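You operate a simulated robot arm through the tools that you are given. There is no shell and no other tool.

The job below is to be done with a simulated robot arm. You get a single attempt, and the scene is never put back.

JOB
Put the 8.50 mm middle foam pad from the top of the white table on the top of the aids bench and the 4.00 mm middle foam pad on the ball stand. Put the green weight plate from the top of the ball bench on the putty board and the blue weight plate on the top of the ball unit. Take the grey sanding pad on the top of the weights bench and put it away on the splinting bench. Put the blue cloth on the top of the weights bench away on the counter over the laundry drawer. Put the green finger exerciser on top of the blue sheet. Put the hex driver with the yellow band on top of the grey post former. Put the 7.50 mm firm foam pad from the splinting bench on the end of the care ledge above the gauge and the 9.00 mm firm foam pad on the top of the aids bench. Fetch the orange wiping block and set it on the top of the band table. Put the wiping pad on the top of the aids bench away on the top of the weights bench. Open the purple clamp. The order is free. Set down upright: grey sanding pad, orange wiping block.

Only the result counts: the job must be done as asked and must still hold three seconds after the hand-in. Knocking over, shifting, dropping, spilling or breaking anything else fails it. Flat cloth is picked up by pressing the open fingertips on it (5 to 10 N) and closing them slowly along it; thin cloth reads only 2 to 8 mm in the jaws.

ROBOT AND FRAMES
A 6-joint arm with a four-finger gripper on a trunk, on a base that moves. Base frame: it is fixed to the floor where the robot stands at the start and does not move with it; the origin is under the middle of the robot, x ahead of it, y to its left, z up. Units: mm, degrees, N and s.
With the tool pointing down near the work surface it reaches from about 240 to 680 mm from the robot's upright axis, wherever it stands. Its first joint turns from -166.0 to 166.0 degrees. Places, roughly: ball stand [4200, -900, 400]; blue cloth (6x9x5 cm) [4200, 1100, 800]; blue sheet (15x10x4 cm) [2100, 2900, 900]; counter over the laundry drawer [-3900, -2600, 900]; end of the care ledge above the gauge (12x15 cm) [3540, 2920, 1220]; firm foam pad [-250, 2750, 1000]; green finger exerciser (3x9x8 cm) [1900, 2900, 900]; grey post former (12x8x15 cm) [-1100, 2900, 900]; grey sanding pad (9x5x7 cm) [4200, 1000, 800]; hex driver with the yellow band [1250, 2500, 1000]; middle foam pad [2500, 750, 750]; orange wiping block (7x5x8 cm) [-100, 2600, 900]; purple clamp [-3800, 300, 800]; putty board (30x20 cm) [2400, 1100, 780]; splinting bench [-700, 2800, 900]; top of the aids bench [1400, 2700, 900]; top of the ball unit [4300, -2100, 1300]; top of the band table [-3900, 600, 800]; top of the weights bench [4300, 1000, 800]; weight plate [4250, 0, 750]; wiping pad (8x6x6 cm) [800, 2500, 900]. Payload 3.43 kg.
The TCP is the grasp point between the finger pads, 30 mm short of the fingertips. In the tool frame z runs along the fingers and y along their closing line. The gripper opens to 120 mm; its body begins 85 mm behind the TCP.
Orientation is that of the tool frame in the base frame, as [roll, pitch, yaw] about the fixed x, y, z axes, in that order (R = Rz(yaw) Ry(pitch) Rx(roll)). With the fingers straight down and closing along the base's y, the tool's x points along the base's -x, its y along +y and its z along -z.

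CONTROLS
- The arm moves only by the tool jog_arm. Its argument "steps" is a list of rows, each an object (a shift or turn left out is 0, a gripper value left out holds the last) with "gripper": the closure in counts, from 0 (fully open) to 255 (shut); "dp": the shift along the base's x, y, z in mm, a list of three; "rot": the turn, a rotation vector about the base's x, y, z in degrees, a list of three. In form: [{"gripper": gripper, "dp": [dx, dy, dz], "rot": [rx, ry, rz]}, ...]. A call has 1 to 20 rows; each row shifts and turns the commanded pose from where the row before left it. Rows are played at 5 a second. More than 50 mm and 8.6 degrees between two rows, or a gripper value outside its range, and nothing of the call is played. A pose out of reach is approached as far as the arm can. The call stops where the force on the tool passes 40 N (or 10 N more than at its start, if that is more) or the arm is blocked; 0.2 s more then pass. Each finger travels about 40 mm/s and halts on what it meets, pressing with about 44 N; the grip force reading is that of the motor and also rises with nothing between the fingers. The clock runs only during rows and for 0.2 s after the last one: add rows that do not move to give the fingers time. The reply holds the time, the measured pose of the TCP, the force on the tool along the base axes, the opening and the grip force, in the units named above and with some noise, with the torque about the TCP (base axes, N m) and any sound that the robot's microphone picked up, and new pictures: "pictures" is both (left out), scene, wrist or none.
- Cameras (640 x 400 px; columns grow to the right, rows downward): "scene" is now at [58.6, 130.9, 1687.7]; the picture's right is [-0.09, -1.00, 0.00], its down [-0.74, 0.07, -0.67] and it looks along [0.67, -0.06, -0.74] (base axes); focal length 277 px, centre (320, 200). "wrist" rides on the gripper at [71, -17, -121] in the tool frame; the picture's right is [0.23, 0.97, 0.00], its down [-0.81, 0.19, -0.55] and it looks along [-0.54, 0.13, 0.83] (tool axes); focal length 275 px, centre (320, 200).
- raise_lower(by): moves the trunk up (or, below 0, down) by that many mm; the arm and the scene camera ride with it, the base frame stays. It gives what a move gives, with no picture.
- drive_base(legs): drives the robot by 1 to 6 legs, each [ahead, left, turn to the left] in mm, mm and degrees, along the robot's own axes; the way and the turn of a leg run together, so that a leg with both is an arc; at most 1500 mm and 180 degrees a leg. The arm and the cameras ride along, it lands a little off, and it stops where it bumps. It gives what a move gives, and a new picture of the scene camera.
- head_to(pan, tilt): turns the head with the scene camera to pan (to the left, within 120 degrees either way) and tilt (down, from -29 to 69), counted from straight ahead of the robot. It gives what a move gives, and a new picture of the scene camera.
- point_at(camera, pixels): for up to 12 pixels [column, row] of the newest picture of that camera ("zoom" is the newest enlarged one), the place [x, y, z] in the base frame of the surface seen there, good to about 3 mm. No time passes.
- inspect(camera, box): a new picture of the part [left, top, right, bottom] of that camera's present view, enlarged. No time passes.
- sign_off(): hands the job in; it is judged then, once.

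Open the gripper and draw the arm clear of the work before you hand the job in, unless the task says otherwise.

The tools are called after "Emit:" by a JSON object that holds its "name" and its "arguments". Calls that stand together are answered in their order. jog_arm: Moves the arm, as the interface text tells. Its arguments: {"type":"object","properties":{"steps":{"type":"array","items":{"type":"object","properties":{"gripper":{"type":"number"},"dp":{"type":"array","items":{"type":"number"}},"rot":{"type":"array","items":{"type":"number"}}}}},"pictures":{"type":"string","enum":["both","scene","wrist","none"]}},"required":["steps"]} The other tools are called the same way: raise_lower (by) moves the trunk up or down; drive_base (legs) drives the base; head_to (pan, tilt) turns the head that bears the scene camera; point_at (camera, pixels) gives the place of the surface under pixels of a picture; inspect (camera, box) takes an enlarged picture of a part of a camera's view; sign_off () hands the job in.

At the start:

```text
clock: 0.0
eef_pos: [374.3, 116.4, 1000.8]
ee_rot: [-180.0, 0.0, 179.9]
wrist_force: [-0.9, -0.2, -0.3]
wrist_torque: [-0.01, -0.03, -0.02]
opening: 120.3
grip_force: 0.1
trunk travel left (down, up): [-200.0, 240.0]
robot x, y, heading: [3.9, 1.7, -0.1]
head pan, tilt (commanded): [-5.3, 47.9]
```

scene: 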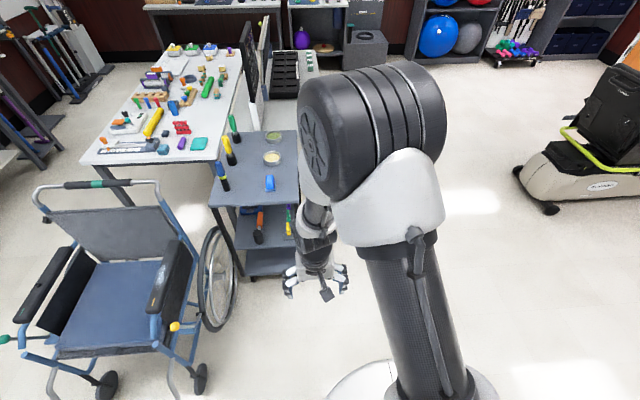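
wrist: 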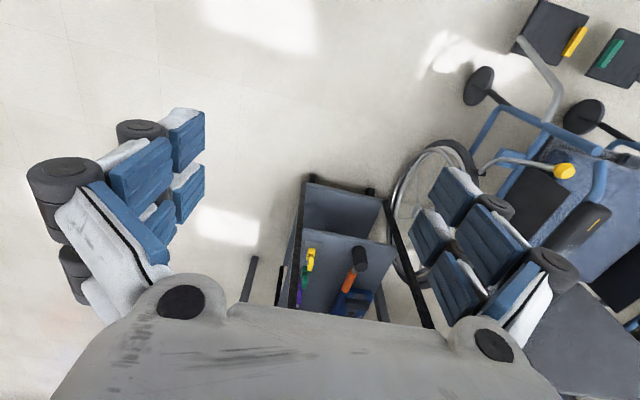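

The first pictures show a room with a white table ahead-left (about pixel [190,100]) and a cart beside it. I'll look around with the head before I move anything.

Emit:
{"name": "head_to", "arguments": {"pan": 40, "tilt": 15}}

Emit:
{"name": "head_to", "arguments": {"pan": 100, "tilt": 15}}

Emit:
{"name": "head_to", "arguments": {"pan": 0, "tilt": 15}}

Emit:
{"name": "head_to", "arguments": {"pan": -60, "tilt": 15}}

Emit:
{"name": "head_to", "arguments": {"pan": -118, "tilt": 15}}

```text
clock: 1.1
eef_pos: [374.6, 114.9, 999.8]
ee_rot: [-180.0, 0.0, -179.9]
wrist_force: [0.3, -0.5, -0.5]
wrist_torque: [0.0, -0.03, -0.04]
opening: 119.8
grip_force: 0.0
trunk travel left (down, up): [-200.0, 240.0]
robot x, y, heading: [1.3, 0.6, 0.2]
head pan, tilt (commanded): [40.0, 15.0]
```

scene: 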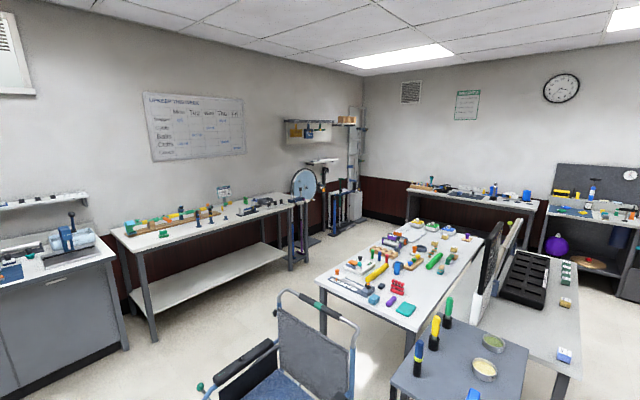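

```text
clock: 2.4
eef_pos: [374.5, 115.1, 999.6]
ee_rot: [-179.9, 0.0, 179.9]
wrist_force: [-0.4, 0.8, 0.2]
wrist_torque: [-0.02, 0.01, 0.0]
opening: 119.9
grip_force: 0.1
trunk travel left (down, up): [-200.0, 240.0]
robot x, y, heading: [0.2, -1.4, 0.2]
head pan, tilt (commanded): [100.0, 15.0]
```

scene: 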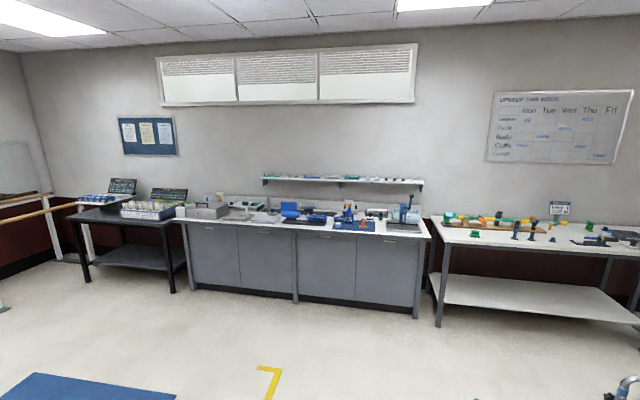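

```text
clock: 4.2
eef_pos: [373.9, 114.4, 999.1]
ee_rot: [-180.0, -0.1, -180.0]
wrist_force: [-0.2, 1.3, 0.1]
wrist_torque: [0.02, -0.01, 0.0]
opening: 120.0
grip_force: 0.0
trunk travel left (down, up): [-200.0, 240.0]
robot x, y, heading: [0.2, -0.3, 0.0]
head pan, tilt (commanded): [0.0, 15.0]
```

scene: 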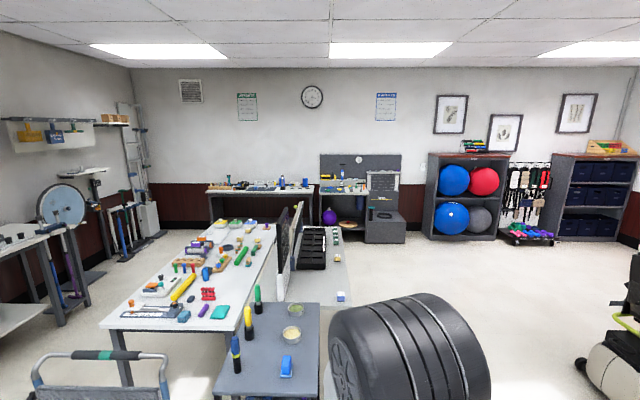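

```text
clock: 5.5
eef_pos: [372.8, 116.2, 1000.6]
ee_rot: [-179.9, 0.0, -180.0]
wrist_force: [0.5, -0.7, -0.8]
wrist_torque: [0.01, 0.0, -0.03]
opening: 119.9
grip_force: 0.1
trunk travel left (down, up): [-200.0, 240.0]
robot x, y, heading: [1.5, 1.5, -0.1]
head pan, tilt (commanded): [-60.0, 15.0]
```

scene: 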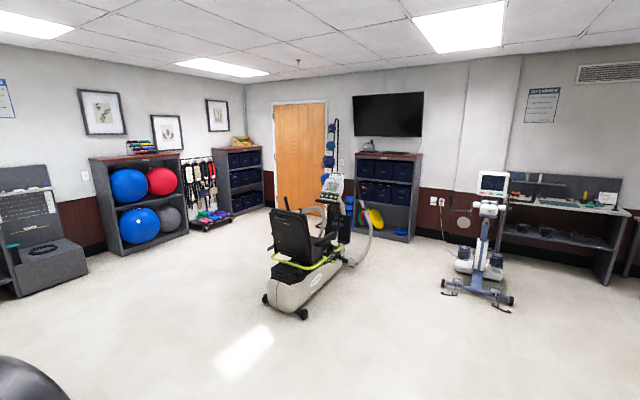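

```text
clock: 6.8
eef_pos: [373.3, 116.4, 999.4]
ee_rot: [179.9, 0.0, -180.0]
wrist_force: [-0.1, -0.3, -0.1]
wrist_torque: [-0.04, 0.01, -0.03]
opening: 120.1
grip_force: 0.1
trunk travel left (down, up): [-200.0, 240.0]
robot x, y, heading: [-1.3, 1.6, 0.1]
head pan, tilt (commanded): [-118.0, 15.0]
```

scene: 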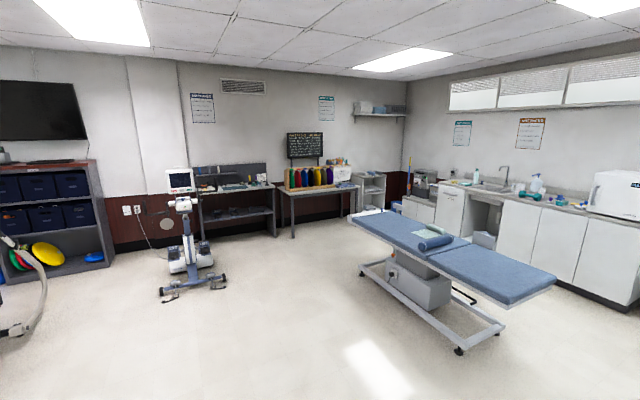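

The survey shows the benches on all the walls. I'll look straight ahead again and measure the white table and the obstacles near it.

Emit:
{"name": "head_to", "arguments": {"pan": 15, "tilt": 25}}

```text
clock: 8.9
eef_pos: [373.6, 115.2, 1000.6]
ee_rot: [179.9, 0.1, 180.0]
wrist_force: [-1.2, -0.1, 0.7]
wrist_torque: [0.01, 0.03, 0.02]
opening: 119.9
grip_force: 0.0
trunk travel left (down, up): [-200.0, 240.0]
robot x, y, heading: [-1.6, -1.1, 0.0]
head pan, tilt (commanded): [15.0, 25.0]
```

scene: 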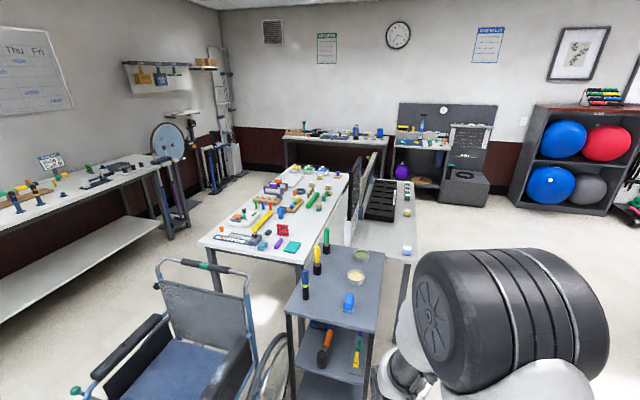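

The white table is at about [270,215], the cart at [335,290] and the wheelchair at [205,330]. I'll measure the key points and zoom in on the table.

Emit:
{"name": "point_at", "arguments": {"camera": "scene", "pixels": [[300, 262], [202, 245], [345, 178], [292, 168], [288, 305], [372, 325], [380, 258], [160, 262], [250, 290], [404, 250], [405, 185], [290, 130]]}}

Emit:
{"name": "inspect", "arguments": {"camera": "scene", "box": [190, 150, 430, 300]}}

```text
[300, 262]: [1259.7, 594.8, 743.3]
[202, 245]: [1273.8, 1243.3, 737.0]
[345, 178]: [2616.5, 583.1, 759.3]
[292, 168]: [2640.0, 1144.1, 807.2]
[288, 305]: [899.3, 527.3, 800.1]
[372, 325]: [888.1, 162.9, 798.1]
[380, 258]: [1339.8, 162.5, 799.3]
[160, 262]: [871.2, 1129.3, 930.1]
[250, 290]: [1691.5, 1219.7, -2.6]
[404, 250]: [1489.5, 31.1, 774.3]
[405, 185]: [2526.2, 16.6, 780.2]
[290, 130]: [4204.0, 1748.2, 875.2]
```

```text
2.67 times, centred on (310, 225) of scene
```

zoom: 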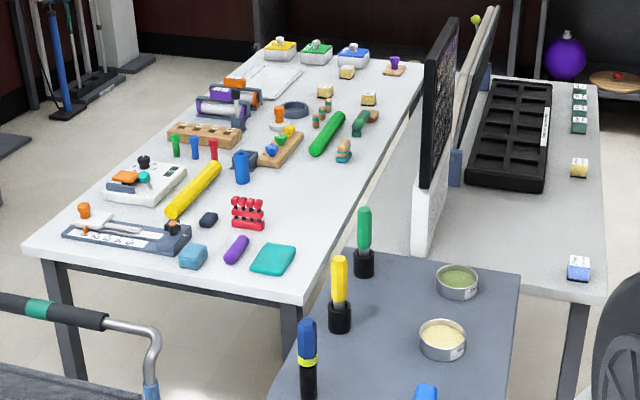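

The middle foam pads look like the small labelled cream blocks at zoom [347,72], [325,90] and [369,99]. I'll check the floor on the right for a driving route.

Emit:
{"name": "head_to", "arguments": {"pan": -30, "tilt": 20}}

```text
clock: 10.0
eef_pos: [373.8, 114.9, 1000.9]
ee_rot: [-180.0, 0.1, -180.0]
wrist_force: [-0.9, 0.8, 0.1]
wrist_torque: [0.0, 0.0, 0.01]
opening: 119.8
grip_force: 0.1
trunk travel left (down, up): [-200.0, 240.0]
robot x, y, heading: [-0.5, -1.8, 0.1]
head pan, tilt (commanded): [-30.0, 20.0]
```

scene: 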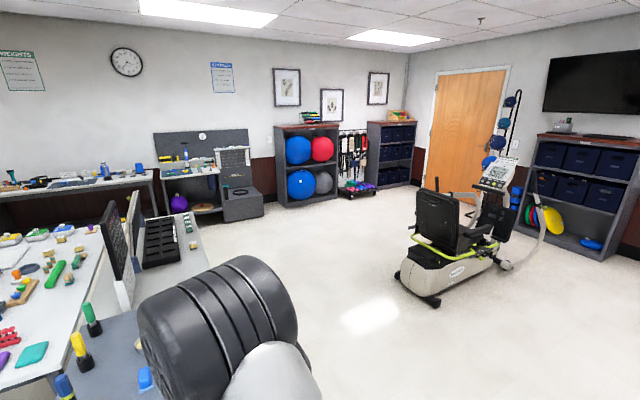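

Emit:
{"name": "point_at", "arguments": {"camera": "scene", "pixels": [[398, 275], [430, 300], [508, 262], [200, 255], [222, 190], [245, 218], [210, 212], [185, 190], [120, 180], [290, 200], [385, 215], [155, 180]]}}

Emit:
{"name": "inspect", "arguments": {"camera": "scene", "box": [0, 120, 280, 295]}}

```text
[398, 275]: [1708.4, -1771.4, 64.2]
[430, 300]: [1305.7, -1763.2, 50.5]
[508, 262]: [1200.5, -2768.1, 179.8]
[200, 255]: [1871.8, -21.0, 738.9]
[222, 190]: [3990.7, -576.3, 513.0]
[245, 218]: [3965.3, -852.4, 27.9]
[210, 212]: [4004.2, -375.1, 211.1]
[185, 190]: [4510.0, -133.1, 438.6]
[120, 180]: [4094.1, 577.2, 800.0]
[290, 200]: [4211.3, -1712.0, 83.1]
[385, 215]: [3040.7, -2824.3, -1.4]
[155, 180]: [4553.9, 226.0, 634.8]
```

```text
2.29 times, centred on (140, 208) of scene
```

zoom: 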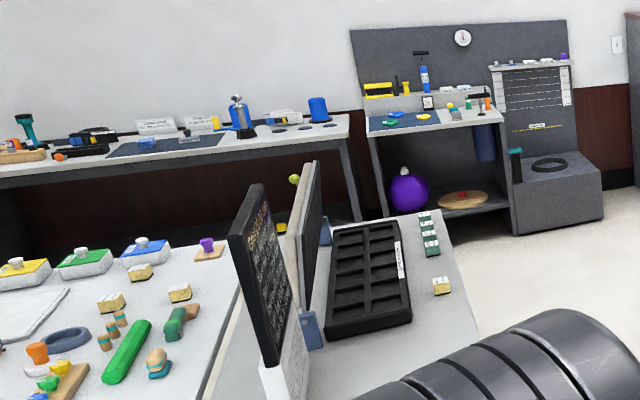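

The lane at y ≈ -700 is clear: the bike starts at y ≈ -1450 and the tray table ends at y ≈ 0. I'll drive around to the far end of the white table.

Emit:
{"name": "drive_base", "arguments": {"legs": [[0, -650, 0], [1500, 0, 0], [1500, 0, 0], [250, 0, 0], [0, 1350, 0], [0, 0, 90]]}}

```text
clock: 39.2
eef_pos: [3070.7, 1119.4, 999.6]
ee_rot: [180.0, -0.1, -87.3]
wrist_force: [0.1, 0.3, 0.2]
wrist_torque: [-0.02, 0.02, -0.01]
opening: 120.1
grip_force: 0.1
trunk travel left (down, up): [-200.0, 240.0]
robot x, y, heading: [3201.2, 749.2, 93.0]
head pan, tilt (commanded): [-30.0, 20.0]
```

scene: 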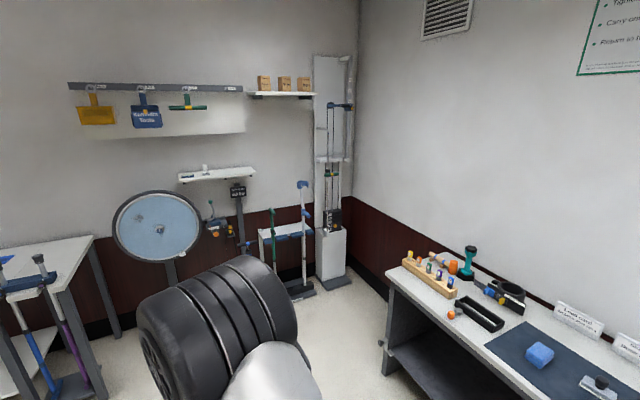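

I'm at (3201, 749), heading 93. The ledge at pixel [217,173] looks like the care ledge. Next I'll look at the white table on the left and the weights bench on the right.

Emit:
{"name": "head_to", "arguments": {"pan": 85, "tilt": 45}}

Emit:
{"name": "inspect", "arguments": {"camera": "scene", "box": [160, 100, 480, 300]}}

Emit:
{"name": "head_to", "arguments": {"pan": -85, "tilt": 40}}

Emit:
{"name": "inspect", "arguments": {"camera": "scene", "box": [0, 80, 320, 280]}}

Emit:
{"name": "inspect", "arguments": {"camera": "scene", "box": [320, 80, 640, 280]}}

```text
clock: 41.1
eef_pos: [3071.0, 1119.0, 999.8]
ee_rot: [180.0, 0.1, -87.2]
wrist_force: [-0.2, -0.2, 0.3]
wrist_torque: [0.01, 0.0, 0.01]
opening: 120.0
grip_force: 0.0
trunk travel left (down, up): [-200.0, 240.0]
robot x, y, heading: [3202.6, 754.0, 92.7]
head pan, tilt (commanded): [85.0, 45.0]
```

scene: 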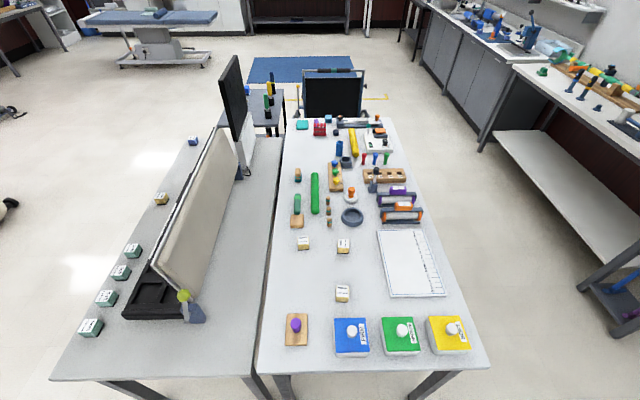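

```text
2.00 times, centred on (320, 200) of scene
```

zoom: 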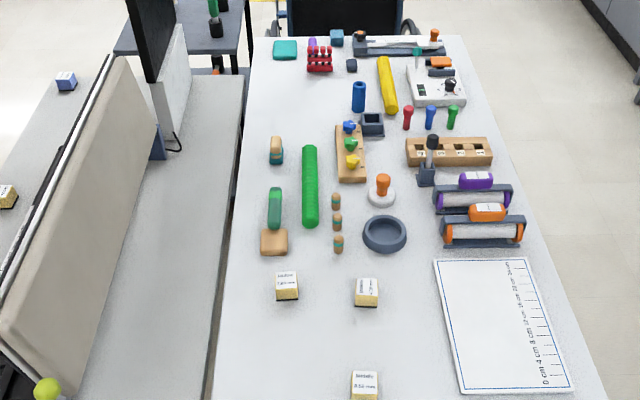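

```text
clock: 43.7
eef_pos: [3070.5, 1117.9, 999.9]
ee_rot: [-179.9, 0.0, -87.3]
wrist_force: [0.1, 0.8, 0.4]
wrist_torque: [-0.05, 0.02, 0.01]
opening: 119.7
grip_force: 0.1
trunk travel left (down, up): [-200.0, 240.0]
robot x, y, heading: [3207.9, 750.5, 92.7]
head pan, tilt (commanded): [-85.0, 40.0]
```

scene: 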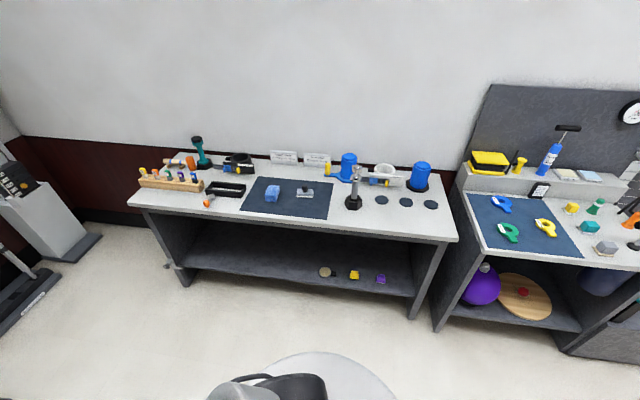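

```text
2.00 times, centred on (160, 180) of scene
```

zoom: 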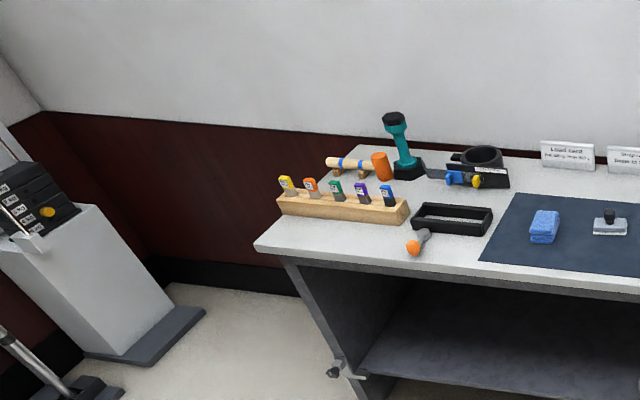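

```text
2.00 times, centred on (480, 180) of scene
```

zoom: 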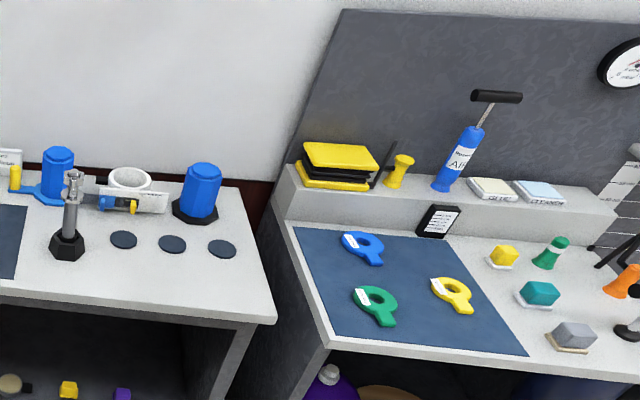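

The three middle pads are on the white table at [303,243], [343,246] and [342,293] in the earlier view. I'll turn the head back and zoom on the labels.

Emit:
{"name": "head_to", "arguments": {"pan": 85, "tilt": 45}}

Emit:
{"name": "inspect", "arguments": {"camera": "scene", "box": [282, 230, 362, 280]}}

Emit:
{"name": "inspect", "arguments": {"camera": "scene", "box": [302, 265, 382, 315]}}

Emit:
{"name": "inspect", "arguments": {"camera": "scene", "box": [80, 230, 176, 290]}}

Emit:
{"name": "inspect", "arguments": {"camera": "scene", "box": [60, 290, 156, 350]}}

Emit:
{"name": "inspect", "arguments": {"camera": "scene", "box": [140, 160, 236, 220]}}

Emit:
{"name": "point_at", "arguments": {"camera": "scene", "pixels": [[303, 242], [343, 246], [342, 292], [110, 250], [410, 265], [395, 233], [440, 293]]}}

```text
clock: 46.3
eef_pos: [3071.9, 1120.0, 1001.3]
ee_rot: [179.9, 0.0, -87.3]
wrist_force: [-0.3, -0.4, 0.5]
wrist_torque: [-0.02, -0.01, -0.01]
opening: 120.0
grip_force: 0.0
trunk travel left (down, up): [-200.0, 240.0]
robot x, y, heading: [3203.5, 749.1, 92.7]
head pan, tilt (commanded): [85.0, 45.0]
```

scene: 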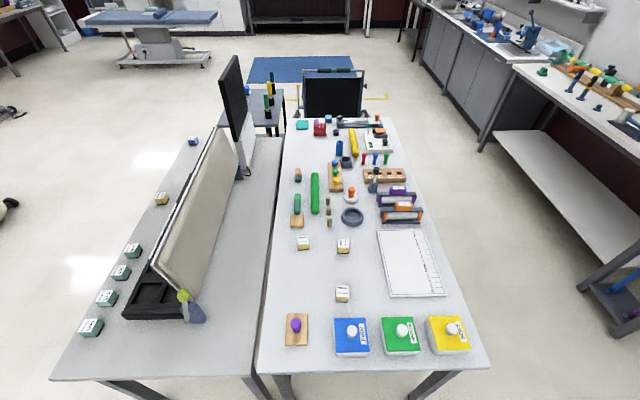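

```text
8.00 times, centred on (322, 255) of scene
```

zoom: 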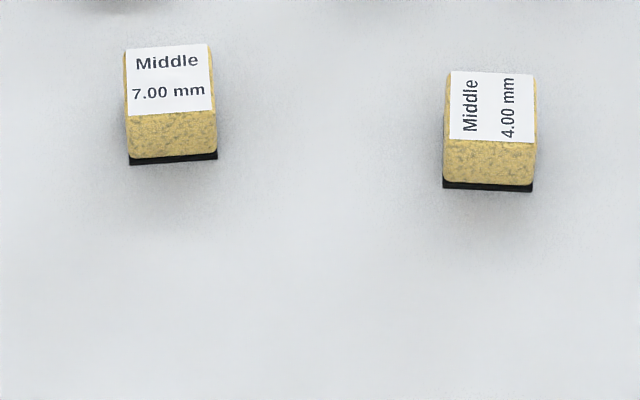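

```text
8.00 times, centred on (342, 290) of scene
```

zoom: 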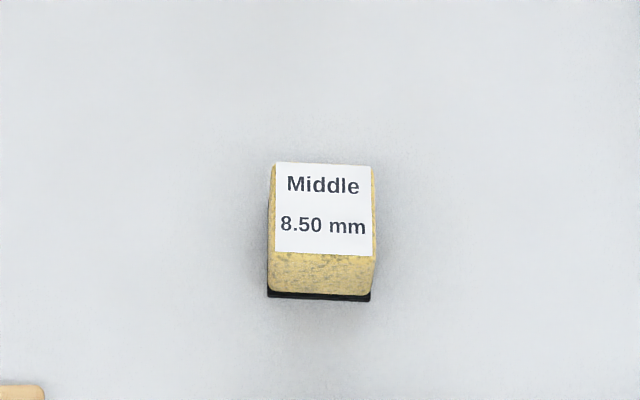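

```text
6.67 times, centred on (128, 260) of scene
```

zoom: 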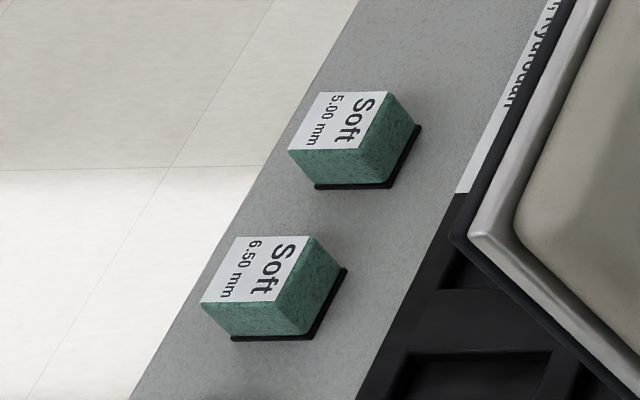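

```text
6.67 times, centred on (108, 320) of scene
```

zoom: 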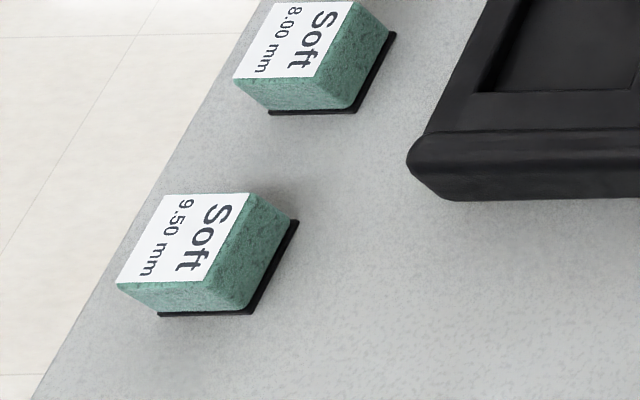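

```text
6.67 times, centred on (188, 190) of scene
```

zoom: 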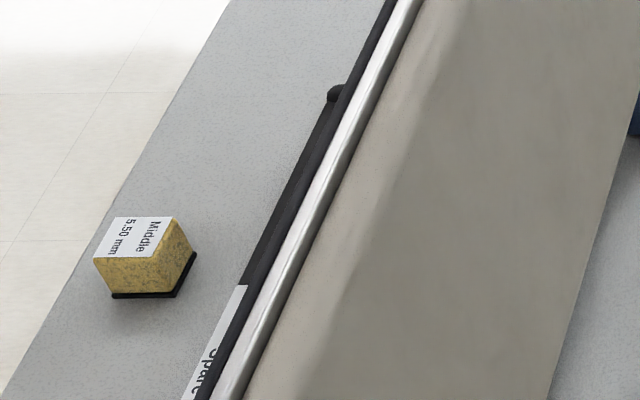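

```text
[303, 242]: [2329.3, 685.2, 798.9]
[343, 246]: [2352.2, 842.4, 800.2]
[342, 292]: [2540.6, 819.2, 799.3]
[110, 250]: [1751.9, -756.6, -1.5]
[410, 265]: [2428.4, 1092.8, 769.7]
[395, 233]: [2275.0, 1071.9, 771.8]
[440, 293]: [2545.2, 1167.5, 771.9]
```

The labels read Middle 7.00 mm at (2329,685), Middle 4.00 mm at (2352,842) and Middle 8.50 mm at (2541,819). The putty board is the white ruled board near (2410,1110). I'll move the base closer to the table end.

Emit:
{"name": "drive_base", "arguments": {"legs": [[60, 170, 0]]}}

Emit:
{"name": "head_to", "arguments": {"pan": 80, "tilt": 65}}

```text
clock: 47.8
eef_pos: [2899.8, 1170.4, 999.3]
ee_rot: [179.9, 0.0, -87.5]
wrist_force: [-1.3, 0.7, -0.2]
wrist_torque: [-0.04, -0.04, 0.02]
opening: 119.9
grip_force: 0.0
trunk travel left (down, up): [-200.0, 240.0]
robot x, y, heading: [3033.4, 800.9, 92.6]
head pan, tilt (commanded): [85.0, 45.0]
```

scene: 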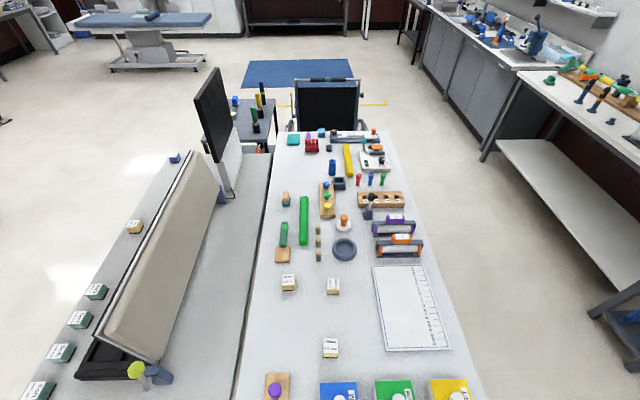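

```text
clock: 48.6
eef_pos: [2899.2, 1171.7, 1000.9]
ee_rot: [179.9, 0.0, -87.3]
wrist_force: [-0.3, 0.1, -0.5]
wrist_torque: [0.01, 0.02, 0.02]
opening: 120.0
grip_force: 0.1
trunk travel left (down, up): [-200.0, 240.0]
robot x, y, heading: [3030.4, 803.1, 92.7]
head pan, tilt (commanded): [80.0, 65.0]
```

scene: 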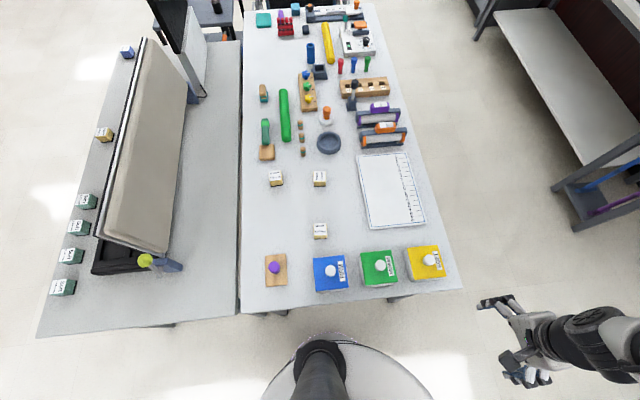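

The base disc's front edge is at about [350,345] and the table edge at [350,300]. I'll measure them along with the pads and the putty board.

Emit:
{"name": "point_at", "arguments": {"camera": "scene", "pixels": [[300, 362], [350, 297], [275, 178], [319, 177], [320, 230], [329, 142], [372, 165], [410, 158], [372, 225], [422, 217], [330, 270], [393, 190]]}}

Emit:
{"name": "inspect", "arguments": {"camera": "scene", "box": [240, 120, 432, 240]}}

```text
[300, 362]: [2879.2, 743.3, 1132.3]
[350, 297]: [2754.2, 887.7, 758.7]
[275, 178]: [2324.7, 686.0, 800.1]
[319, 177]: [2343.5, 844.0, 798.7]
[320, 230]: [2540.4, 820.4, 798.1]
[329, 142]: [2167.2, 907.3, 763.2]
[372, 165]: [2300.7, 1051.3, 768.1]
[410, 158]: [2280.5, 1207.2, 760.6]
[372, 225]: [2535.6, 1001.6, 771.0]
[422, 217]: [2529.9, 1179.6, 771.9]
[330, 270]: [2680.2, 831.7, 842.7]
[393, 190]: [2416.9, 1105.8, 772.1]
```

```text
3.33 times, centred on (336, 180) of scene
```

zoom: 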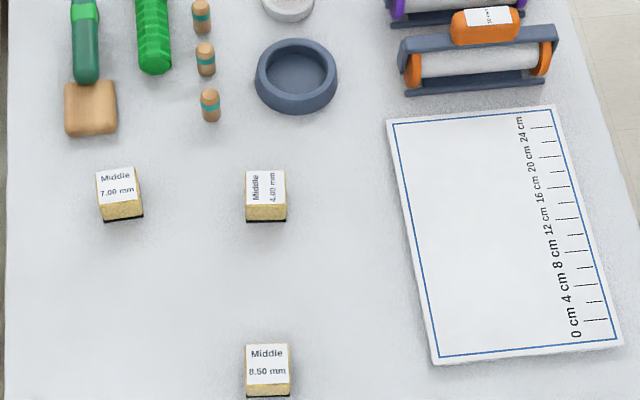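

Table top is at z≈760 with its edge at x≈2754. I'll check how far the base disc reaches.

Emit:
{"name": "point_at", "arguments": {"camera": "scene", "pixels": [[390, 365], [280, 380], [415, 385], [270, 395], [365, 350]]}}

```text
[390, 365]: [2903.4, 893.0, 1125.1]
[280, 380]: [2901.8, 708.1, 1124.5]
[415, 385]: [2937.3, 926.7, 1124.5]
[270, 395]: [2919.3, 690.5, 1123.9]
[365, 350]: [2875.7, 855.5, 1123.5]
```

The disc is the shoulder platform at z≈1124, about 155 mm in radius. I'll edge 75 mm closer, so the 4.00 mm pad is about 615 mm away.

Emit:
{"name": "drive_base", "arguments": {"legs": [[20, 75, 0]]}}

```text
clock: 49.7
eef_pos: [2824.9, 1187.4, 999.4]
ee_rot: [-179.9, 0.1, -87.4]
wrist_force: [-0.2, -0.6, 0.4]
wrist_torque: [-0.01, -0.04, 0.01]
opening: 120.0
grip_force: 0.0
trunk travel left (down, up): [-200.0, 240.0]
robot x, y, heading: [2954.4, 815.6, 92.7]
head pan, tilt (commanded): [80.0, 65.0]
```

scene: 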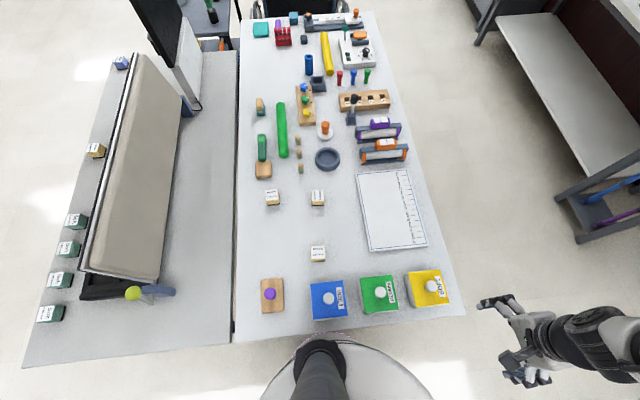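

The base is now at (2954,816), with the 4.00 mm pad about 610 mm away. I'll swing the arm over it at z≈1000 with the closing line along y and half close the jaws.

Emit:
{"name": "jog_arm", "arguments": {"steps": [{"dp": [-40, -28.7, 0], "rot": [0, 0, 7.28], "gripper": 60}, {"dp": [-40, -28.7, 0], "rot": [0, 0, 7.28]}, {"dp": [-40, -28.7, 0], "rot": [0, 0, 7.28]}, {"dp": [-40, -28.7, 0], "rot": [0, 0, 7.28]}, {"dp": [-40, -28.7, 0], "rot": [0, 0, 7.28]}, {"dp": [-40, -28.7, 0], "rot": [0, 0, 7.28]}, {"dp": [-40, -28.7, 0], "rot": [0, 0, 7.28]}, {"dp": [-40, -28.7, 0], "rot": [0, 0, 7.28]}, {"dp": [-40, -28.7, 0], "rot": [0, 0, 7.28]}, {"dp": [-40, -28.7, 0], "rot": [0, 0, 7.28]}, {"dp": [-40, -28.7, -20], "rot": [0, 0, 7.28]}, {"dp": [-40, -28.7, -20], "rot": [0, 0, 7.28]}], "pictures": "both"}}

```text
refused: row 11 steps farther than a row can; nothing moved
```

Rows 11 and 12 went over the 50 mm limit because of the z drop. I'll resend them as a level move.

Emit:
{"name": "jog_arm", "arguments": {"steps": [{"dp": [-40, -28.7, 0], "rot": [0, 0, 7.28], "gripper": 60}, {"dp": [-40, -28.7, 0], "rot": [0, 0, 7.28]}, {"dp": [-40, -28.7, 0], "rot": [0, 0, 7.28]}, {"dp": [-40, -28.7, 0], "rot": [0, 0, 7.28]}, {"dp": [-40, -28.7, 0], "rot": [0, 0, 7.28]}, {"dp": [-40, -28.7, 0], "rot": [0, 0, 7.28]}, {"dp": [-40, -28.7, 0], "rot": [0, 0, 7.28]}, {"dp": [-40, -28.7, 0], "rot": [0, 0, 7.28]}, {"dp": [-40, -28.7, 0], "rot": [0, 0, 7.28]}, {"dp": [-40, -28.7, 0], "rot": [0, 0, 7.28]}, {"dp": [-40, -28.7, 0], "rot": [0, 0, 7.28]}, {"dp": [-40, -28.7, 0], "rot": [0, 0, 7.28]}, {"dp": [0, 0, -40]}], "pictures": "both"}}

```text
clock: 52.5
eef_pos: [2345.3, 841.5, 959.8]
ee_rot: [-179.9, 0.0, -0.1]
wrist_force: [-0.5, 0.5, 0.0]
wrist_torque: [-0.03, -0.04, 0.0]
opening: 91.9
grip_force: 0.1
trunk travel left (down, up): [-200.0, 240.0]
robot x, y, heading: [2955.4, 818.3, 92.6]
head pan, tilt (commanded): [80.0, 65.0]
```

scene: 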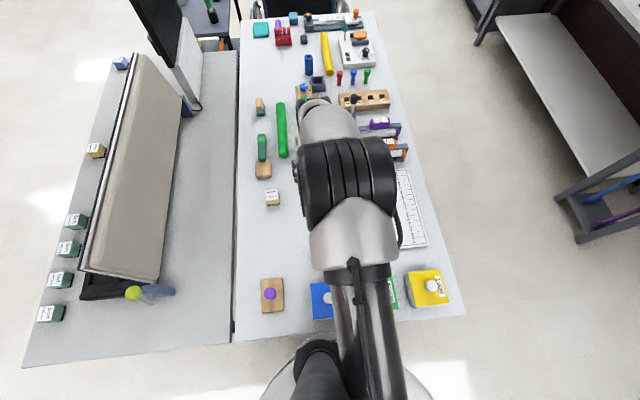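
wrist: 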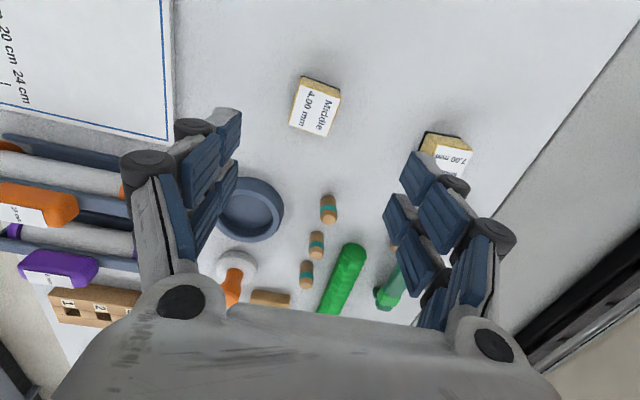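

The wrist view shows the 4.00 mm pad at [315,107], between the finger planes and slightly rotated. I'll measure its corners.

Emit:
{"name": "point_at", "arguments": {"camera": "wrist", "pixels": [[315, 107], [302, 80], [341, 93], [289, 126], [325, 137], [445, 157], [250, 210]]}}

Emit:
{"name": "inspect", "arguments": {"camera": "wrist", "box": [240, 50, 400, 150]}}

```text
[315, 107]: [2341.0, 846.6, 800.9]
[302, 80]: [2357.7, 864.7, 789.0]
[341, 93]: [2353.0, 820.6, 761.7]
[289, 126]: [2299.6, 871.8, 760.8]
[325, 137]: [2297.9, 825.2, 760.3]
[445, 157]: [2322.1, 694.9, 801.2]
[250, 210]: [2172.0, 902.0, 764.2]
```

```text
4.00 times, centred on (320, 100) of wrist
```

zoom: 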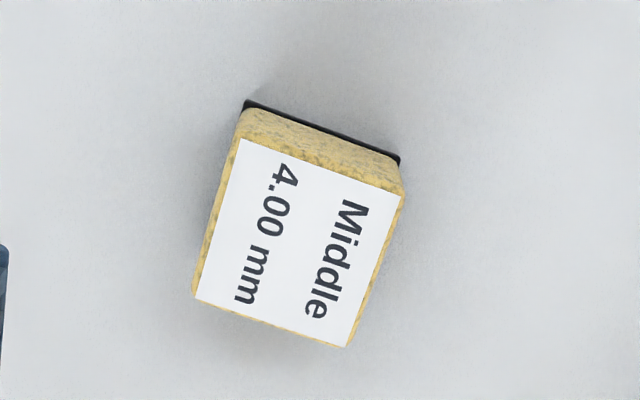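

Emit:
{"name": "point_at", "arguments": {"camera": "zoom", "pixels": [[245, 145], [395, 200], [200, 293], [343, 340], [295, 240]]}}

```text
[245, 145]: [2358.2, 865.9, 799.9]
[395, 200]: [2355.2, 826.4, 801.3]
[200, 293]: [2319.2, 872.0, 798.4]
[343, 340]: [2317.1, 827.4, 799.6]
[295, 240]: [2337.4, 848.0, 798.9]
```

The pad is about 40 mm square, centred at (2337,847) and rotated about -3.5°. I'll align and descend to TCP z≈796, which puts the tips 6 mm above the table.

Emit:
{"name": "jog_arm", "arguments": {"steps": [{"dp": [-8, 5.5, 0], "rot": [0, 0, -3.5]}, {"dp": [0, 0, -45]}, {"dp": [0, 0, -45]}, {"dp": [0, 0, -45]}, {"dp": [0, 0, -28]}, {}, {"gripper": 180}, {}, {}, {}], "pictures": "wrist"}}

```text
clock: 54.7
eef_pos: [2334.3, 849.2, 797.1]
ee_rot: [179.9, 0.0, -3.6]
wrist_force: [0.3, -0.2, 0.2]
wrist_torque: [-0.03, 0.05, 0.01]
opening: 44.2
grip_force: 28.1
trunk travel left (down, up): [-200.0, 240.0]
robot x, y, heading: [2954.8, 816.4, 92.7]
head pan, tilt (commanded): [80.0, 65.0]
```

wrist: 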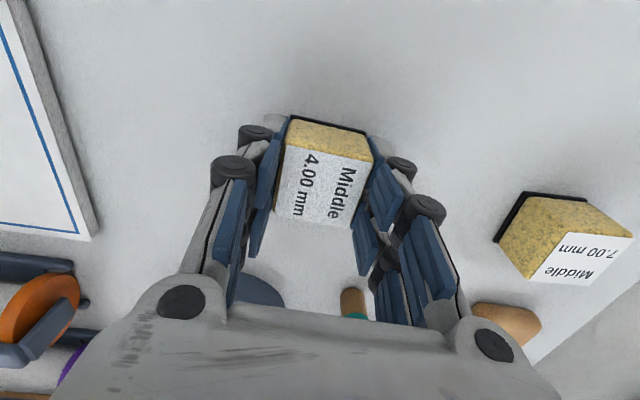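

The fingers are on the pad at opening 44.2 mm with 28 N. I'll firm up the grip a little and lift.

Emit:
{"name": "jog_arm", "arguments": {"steps": [{"gripper": 200}, {}, {}, {"dp": [0, 0, 20]}, {"dp": [0, 0, 45]}, {"dp": [0, 0, 45]}], "pictures": "wrist"}}

```text
clock: 56.1
eef_pos: [2336.7, 847.4, 908.0]
ee_rot: [180.0, -0.1, -3.6]
wrist_force: [0.7, 0.1, -0.5]
wrist_torque: [-0.03, 0.02, 0.0]
opening: 43.7
grip_force: 44.2
trunk travel left (down, up): [-200.0, 240.0]
robot x, y, heading: [2956.3, 818.2, 92.8]
head pan, tilt (commanded): [80.0, 65.0]
```

wrist: 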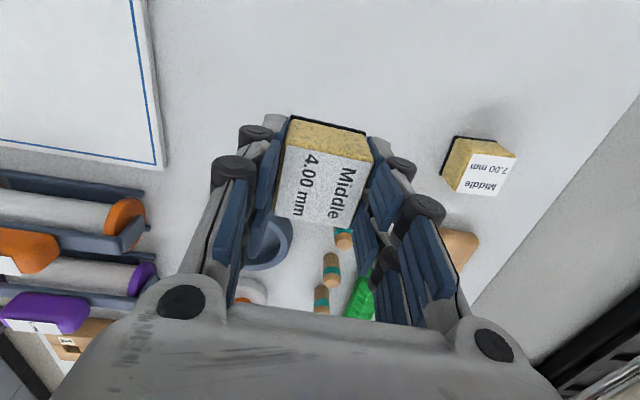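

The pad is held at 43.7 mm and 44 N. I'll raise it and swing the arm back to the robot's front before driving.

Emit:
{"name": "jog_arm", "arguments": {"steps": [{"dp": [0, 0, 46]}, {"dp": [0, 0, 46]}, {"dp": [40, 28.7, 0], "rot": [0, 0, -7.28]}, {"dp": [40, 28.7, 0], "rot": [0, 0, -7.28]}, {"dp": [40, 28.7, 0], "rot": [0, 0, -7.28]}, {"dp": [40, 28.7, 0], "rot": [0, 0, -7.28]}, {"dp": [40, 28.7, 0], "rot": [0, 0, -7.28]}, {"dp": [40, 28.7, 0], "rot": [0, 0, -7.28]}, {"dp": [40, 28.7, 0], "rot": [0, 0, -7.28]}, {"dp": [40, 28.7, 0], "rot": [0, 0, -7.28]}, {"dp": [40, 28.7, 0], "rot": [0, 0, -7.28]}, {"dp": [40, 28.7, 0], "rot": [0, 0, -7.28]}, {"dp": [40, 28.7, 0], "rot": [0, 0, -7.28]}, {"dp": [40, 28.7, 0], "rot": [0, 0, -3.4]}], "pictures": "none"}}

Emit:
{"name": "head_to", "arguments": {"pan": -40, "tilt": 40}}

Emit:
{"name": "drive_base", "arguments": {"legs": [[0, -350, 0], [0, 0, -90], [0, -1500, 0], [0, -150, 0]]}}

```text
clock: 59.1
eef_pos: [2817.8, 1193.4, 997.5]
ee_rot: [-180.0, 0.0, -87.1]
wrist_force: [0.1, -0.1, -0.9]
wrist_torque: [-0.03, -0.01, 0.04]
opening: 43.9
grip_force: 44.2
trunk travel left (down, up): [-200.0, 240.0]
robot x, y, heading: [2956.9, 819.5, 92.8]
head pan, tilt (commanded): [80.0, 65.0]
```

```text
clock: 61.1
eef_pos: [2814.7, 1192.3, 997.7]
ee_rot: [-179.9, 0.0, -87.0]
wrist_force: [0.4, -0.7, -0.7]
wrist_torque: [-0.02, -0.01, 0.01]
opening: 43.7
grip_force: 43.8
trunk travel left (down, up): [-200.0, 240.0]
robot x, y, heading: [2953.5, 820.5, 92.6]
head pan, tilt (commanded): [-40.0, 40.0]
```

scene: 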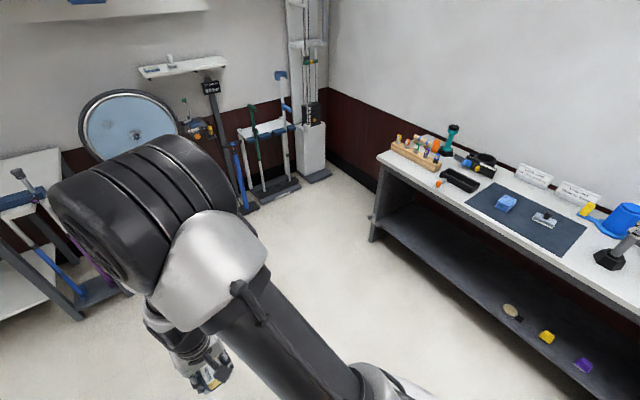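

```text
clock: 75.2
eef_pos: [3745.4, -684.7, 998.0]
ee_rot: [179.9, 0.1, -177.4]
wrist_force: [0.3, -0.9, -0.6]
wrist_torque: [0.03, -0.03, 0.01]
opening: 44.1
grip_force: 44.3
trunk travel left (down, up): [-200.0, 240.0]
robot x, y, heading: [3370.2, -822.1, 2.2]
head pan, tilt (commanded): [-40.0, 40.0]
```

scene: 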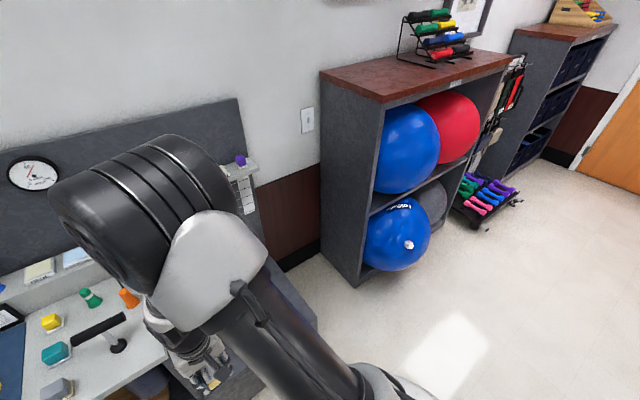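

I'm at (3370,-822). The ball unit at [420,60] holds the balls and has a dumbbell rack on top. The arm hides the stand, so I'll look around it.

Emit:
{"name": "head_to", "arguments": {"pan": 10, "tilt": 50}}

```text
clock: 76.4
eef_pos: [3745.0, -684.2, 999.0]
ee_rot: [179.9, 0.1, -177.5]
wrist_force: [-0.8, 0.6, -0.4]
wrist_torque: [0.02, 0.01, -0.01]
opening: 43.8
grip_force: 44.6
trunk travel left (down, up): [-200.0, 240.0]
robot x, y, heading: [3370.8, -820.3, 2.0]
head pan, tilt (commanded): [10.0, 50.0]
```

scene: 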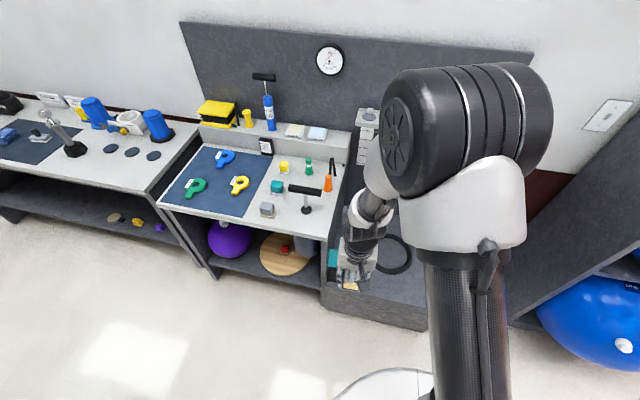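

The stand's top is partly visible around [400,290], with a black ring on it. I'll measure what I can see and take a wrist picture.

Emit:
{"name": "point_at", "arguments": {"camera": "scene", "pixels": [[400, 300], [395, 285], [325, 275], [330, 300], [395, 250], [350, 180], [362, 155], [520, 300], [300, 230], [240, 205]]}}

Emit:
{"name": "jog_arm", "arguments": {"steps": [{}], "pictures": "wrist"}}

```text
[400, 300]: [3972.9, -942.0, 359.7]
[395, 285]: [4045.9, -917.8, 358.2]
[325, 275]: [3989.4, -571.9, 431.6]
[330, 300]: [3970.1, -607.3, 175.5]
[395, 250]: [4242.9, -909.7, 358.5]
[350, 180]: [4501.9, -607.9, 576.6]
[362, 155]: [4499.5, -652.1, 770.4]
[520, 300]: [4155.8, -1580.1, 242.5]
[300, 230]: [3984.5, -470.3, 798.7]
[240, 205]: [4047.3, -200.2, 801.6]
```

```text
clock: 76.8
eef_pos: [3744.9, -683.9, 998.5]
ee_rot: [-180.0, 0.0, -177.4]
wrist_force: [-0.5, -0.9, -0.2]
wrist_torque: [0.01, 0.01, 0.02]
opening: 43.8
grip_force: 44.0
trunk travel left (down, up): [-200.0, 240.0]
robot x, y, heading: [3370.3, -819.3, 2.3]
head pan, tilt (commanded): [10.0, 50.0]
```

wrist: 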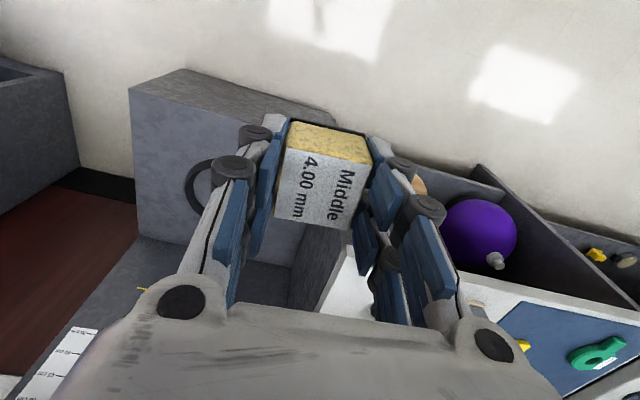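

The stand's top is at z≈358 with its front edge at x≈3970, and it's half hidden by the arm. I'll turn the robot 35° right so the stand shows on the left of the view.

Emit:
{"name": "drive_base", "arguments": {"legs": [[0, 0, -35]]}}

Emit:
{"name": "head_to", "arguments": {"pan": 35, "tilt": 50}}

Emit:
{"name": "inspect", "arguments": {"camera": "scene", "box": [160, 100, 480, 300]}}

```text
clock: 78.9
eef_pos: [3756.9, -922.1, 998.1]
ee_rot: [-180.0, -0.1, 147.8]
wrist_force: [-0.2, 0.2, -0.4]
wrist_torque: [0.03, 0.0, -0.01]
opening: 43.9
grip_force: 44.3
trunk travel left (down, up): [-200.0, 240.0]
robot x, y, heading: [3370.6, -820.0, -32.3]
head pan, tilt (commanded): [10.0, 50.0]
```

scene: 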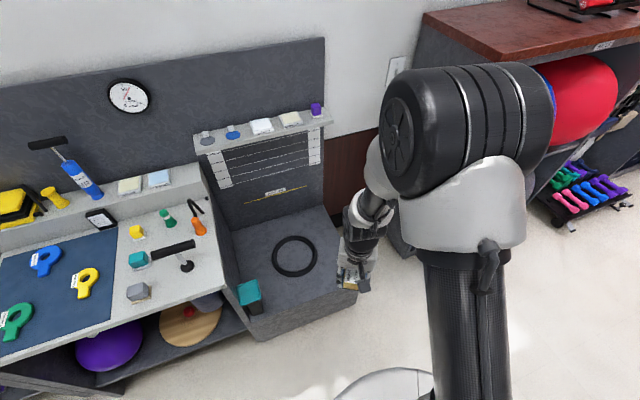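

```text
clock: 79.8
eef_pos: [3756.5, -922.4, 998.8]
ee_rot: [-180.0, -0.1, 147.8]
wrist_force: [0.0, -0.2, -0.7]
wrist_torque: [0.02, -0.02, 0.01]
opening: 43.8
grip_force: 43.8
trunk travel left (down, up): [-200.0, 240.0]
robot x, y, heading: [3370.0, -819.2, -32.5]
head pan, tilt (commanded): [35.0, 50.0]
```

scene: 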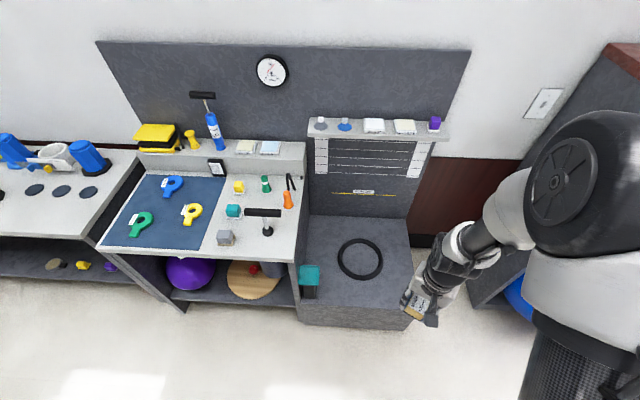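

```text
2.00 times, centred on (320, 200) of scene
```

zoom: 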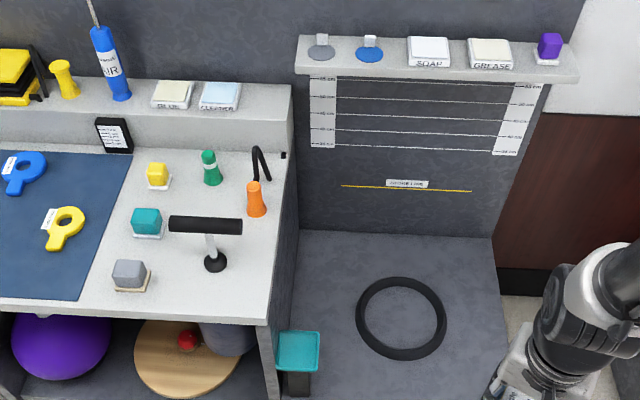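

Now the stand shows clearly, with the ring at [360,258], free surface in front of and beside it, and a teal item at [309,275]. I'll measure the outline.

Emit:
{"name": "point_at", "arguments": {"camera": "scene", "pixels": [[320, 308], [395, 307], [318, 222], [403, 222], [360, 240], [360, 278], [340, 258], [382, 258], [309, 268], [309, 292], [360, 295], [402, 265]]}}

```text
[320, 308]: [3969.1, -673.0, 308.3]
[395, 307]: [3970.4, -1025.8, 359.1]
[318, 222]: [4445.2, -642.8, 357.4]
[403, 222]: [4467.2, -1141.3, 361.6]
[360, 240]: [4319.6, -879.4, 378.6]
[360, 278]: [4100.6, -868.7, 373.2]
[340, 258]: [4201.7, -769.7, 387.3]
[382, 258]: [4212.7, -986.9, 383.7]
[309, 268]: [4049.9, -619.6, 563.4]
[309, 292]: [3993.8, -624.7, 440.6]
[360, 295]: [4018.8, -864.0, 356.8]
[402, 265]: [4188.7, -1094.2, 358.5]
```

The stand top spans x 3970–4470, y -1150 to -600, z≈358. The ring is centred at (4210,-876) with clear space inside. I'll drive up to about (3620,-876) and lower the trunk.

Emit:
{"name": "drive_base", "arguments": {"legs": [[241, 86, 0]]}}

Emit:
{"name": "raise_lower", "arguments": {"by": -195}}

```text
clock: 81.6
eef_pos: [4006.3, -980.6, 997.8]
ee_rot: [-179.9, 0.0, 147.9]
wrist_force: [0.6, 0.1, 0.0]
wrist_torque: [-0.02, 0.03, 0.02]
opening: 43.7
grip_force: 43.8
trunk travel left (down, up): [-200.0, 240.0]
robot x, y, heading: [3618.7, -884.2, -32.6]
head pan, tilt (commanded): [35.0, 50.0]
```

scene: 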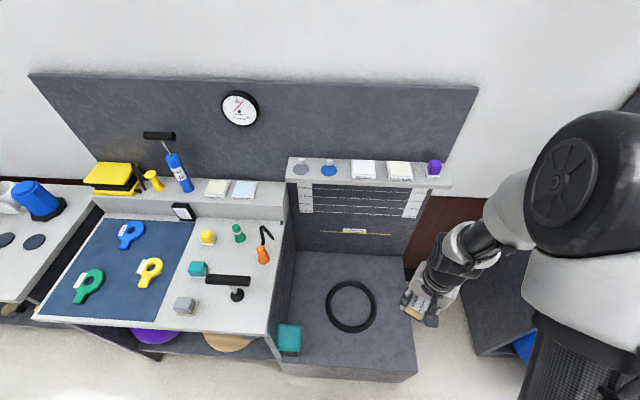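

```text
clock: 83.7
eef_pos: [4007.2, -979.9, 803.2]
ee_rot: [180.0, -0.1, 148.0]
wrist_force: [0.0, -0.1, 0.0]
wrist_torque: [0.0, 0.0, -0.01]
opening: 43.8
grip_force: 44.0
trunk travel left (down, up): [-5.0, 435.0]
robot x, y, heading: [3617.6, -876.0, -32.4]
head pan, tilt (commanded): [35.0, 50.0]
```

The TCP is at (4007,-980,803). I'll move it over the ring centre and descend to z≈420.

Emit:
{"name": "jog_arm", "arguments": {"steps": [{"dp": [39.6, 20.6, 0]}, {"dp": [39.6, 20.6, 0]}, {"dp": [39.6, 20.6, 0]}, {"dp": [39.6, 20.6, 0]}, {"dp": [39.6, 20.6, 0]}, {"dp": [0, 0, -48]}, {"dp": [0, 0, -48]}, {"dp": [0, 0, -48]}, {"dp": [0, 0, -48]}, {"dp": [0, 0, -48]}, {"dp": [0, 0, -48]}, {"dp": [0, 0, -48]}, {"dp": [0, 0, -40]}], "pictures": "both"}}

```text
clock: 86.5
eef_pos: [4190.0, -878.0, 434.5]
ee_rot: [-180.0, 0.0, 148.0]
wrist_force: [-0.6, 0.6, -0.8]
wrist_torque: [-0.01, -0.01, -0.02]
opening: 43.8
grip_force: 44.3
out of reach, approached as far as the arm can: row 13
trunk travel left (down, up): [-5.0, 435.0]
robot x, y, heading: [3619.7, -883.9, -32.4]
head pan, tilt (commanded): [35.0, 50.0]
```

scene: 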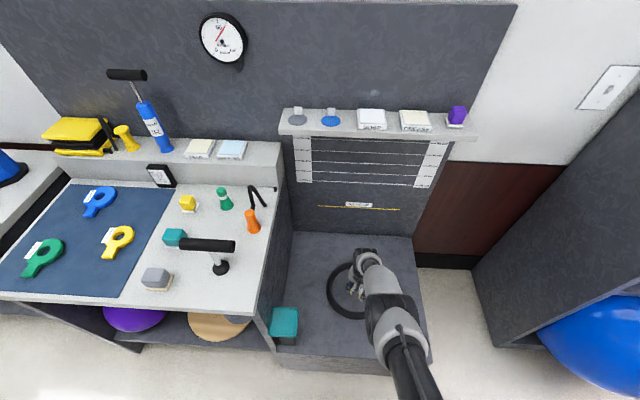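
wrist: 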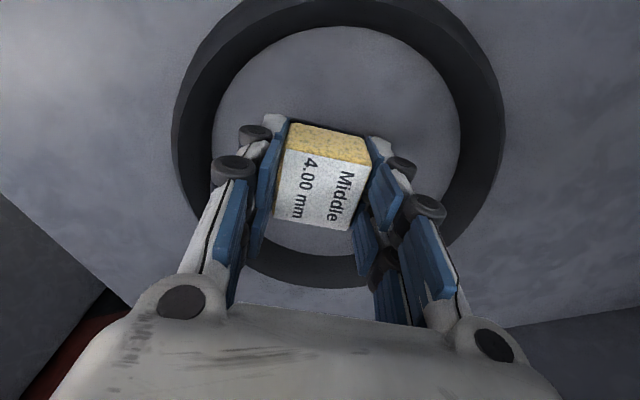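

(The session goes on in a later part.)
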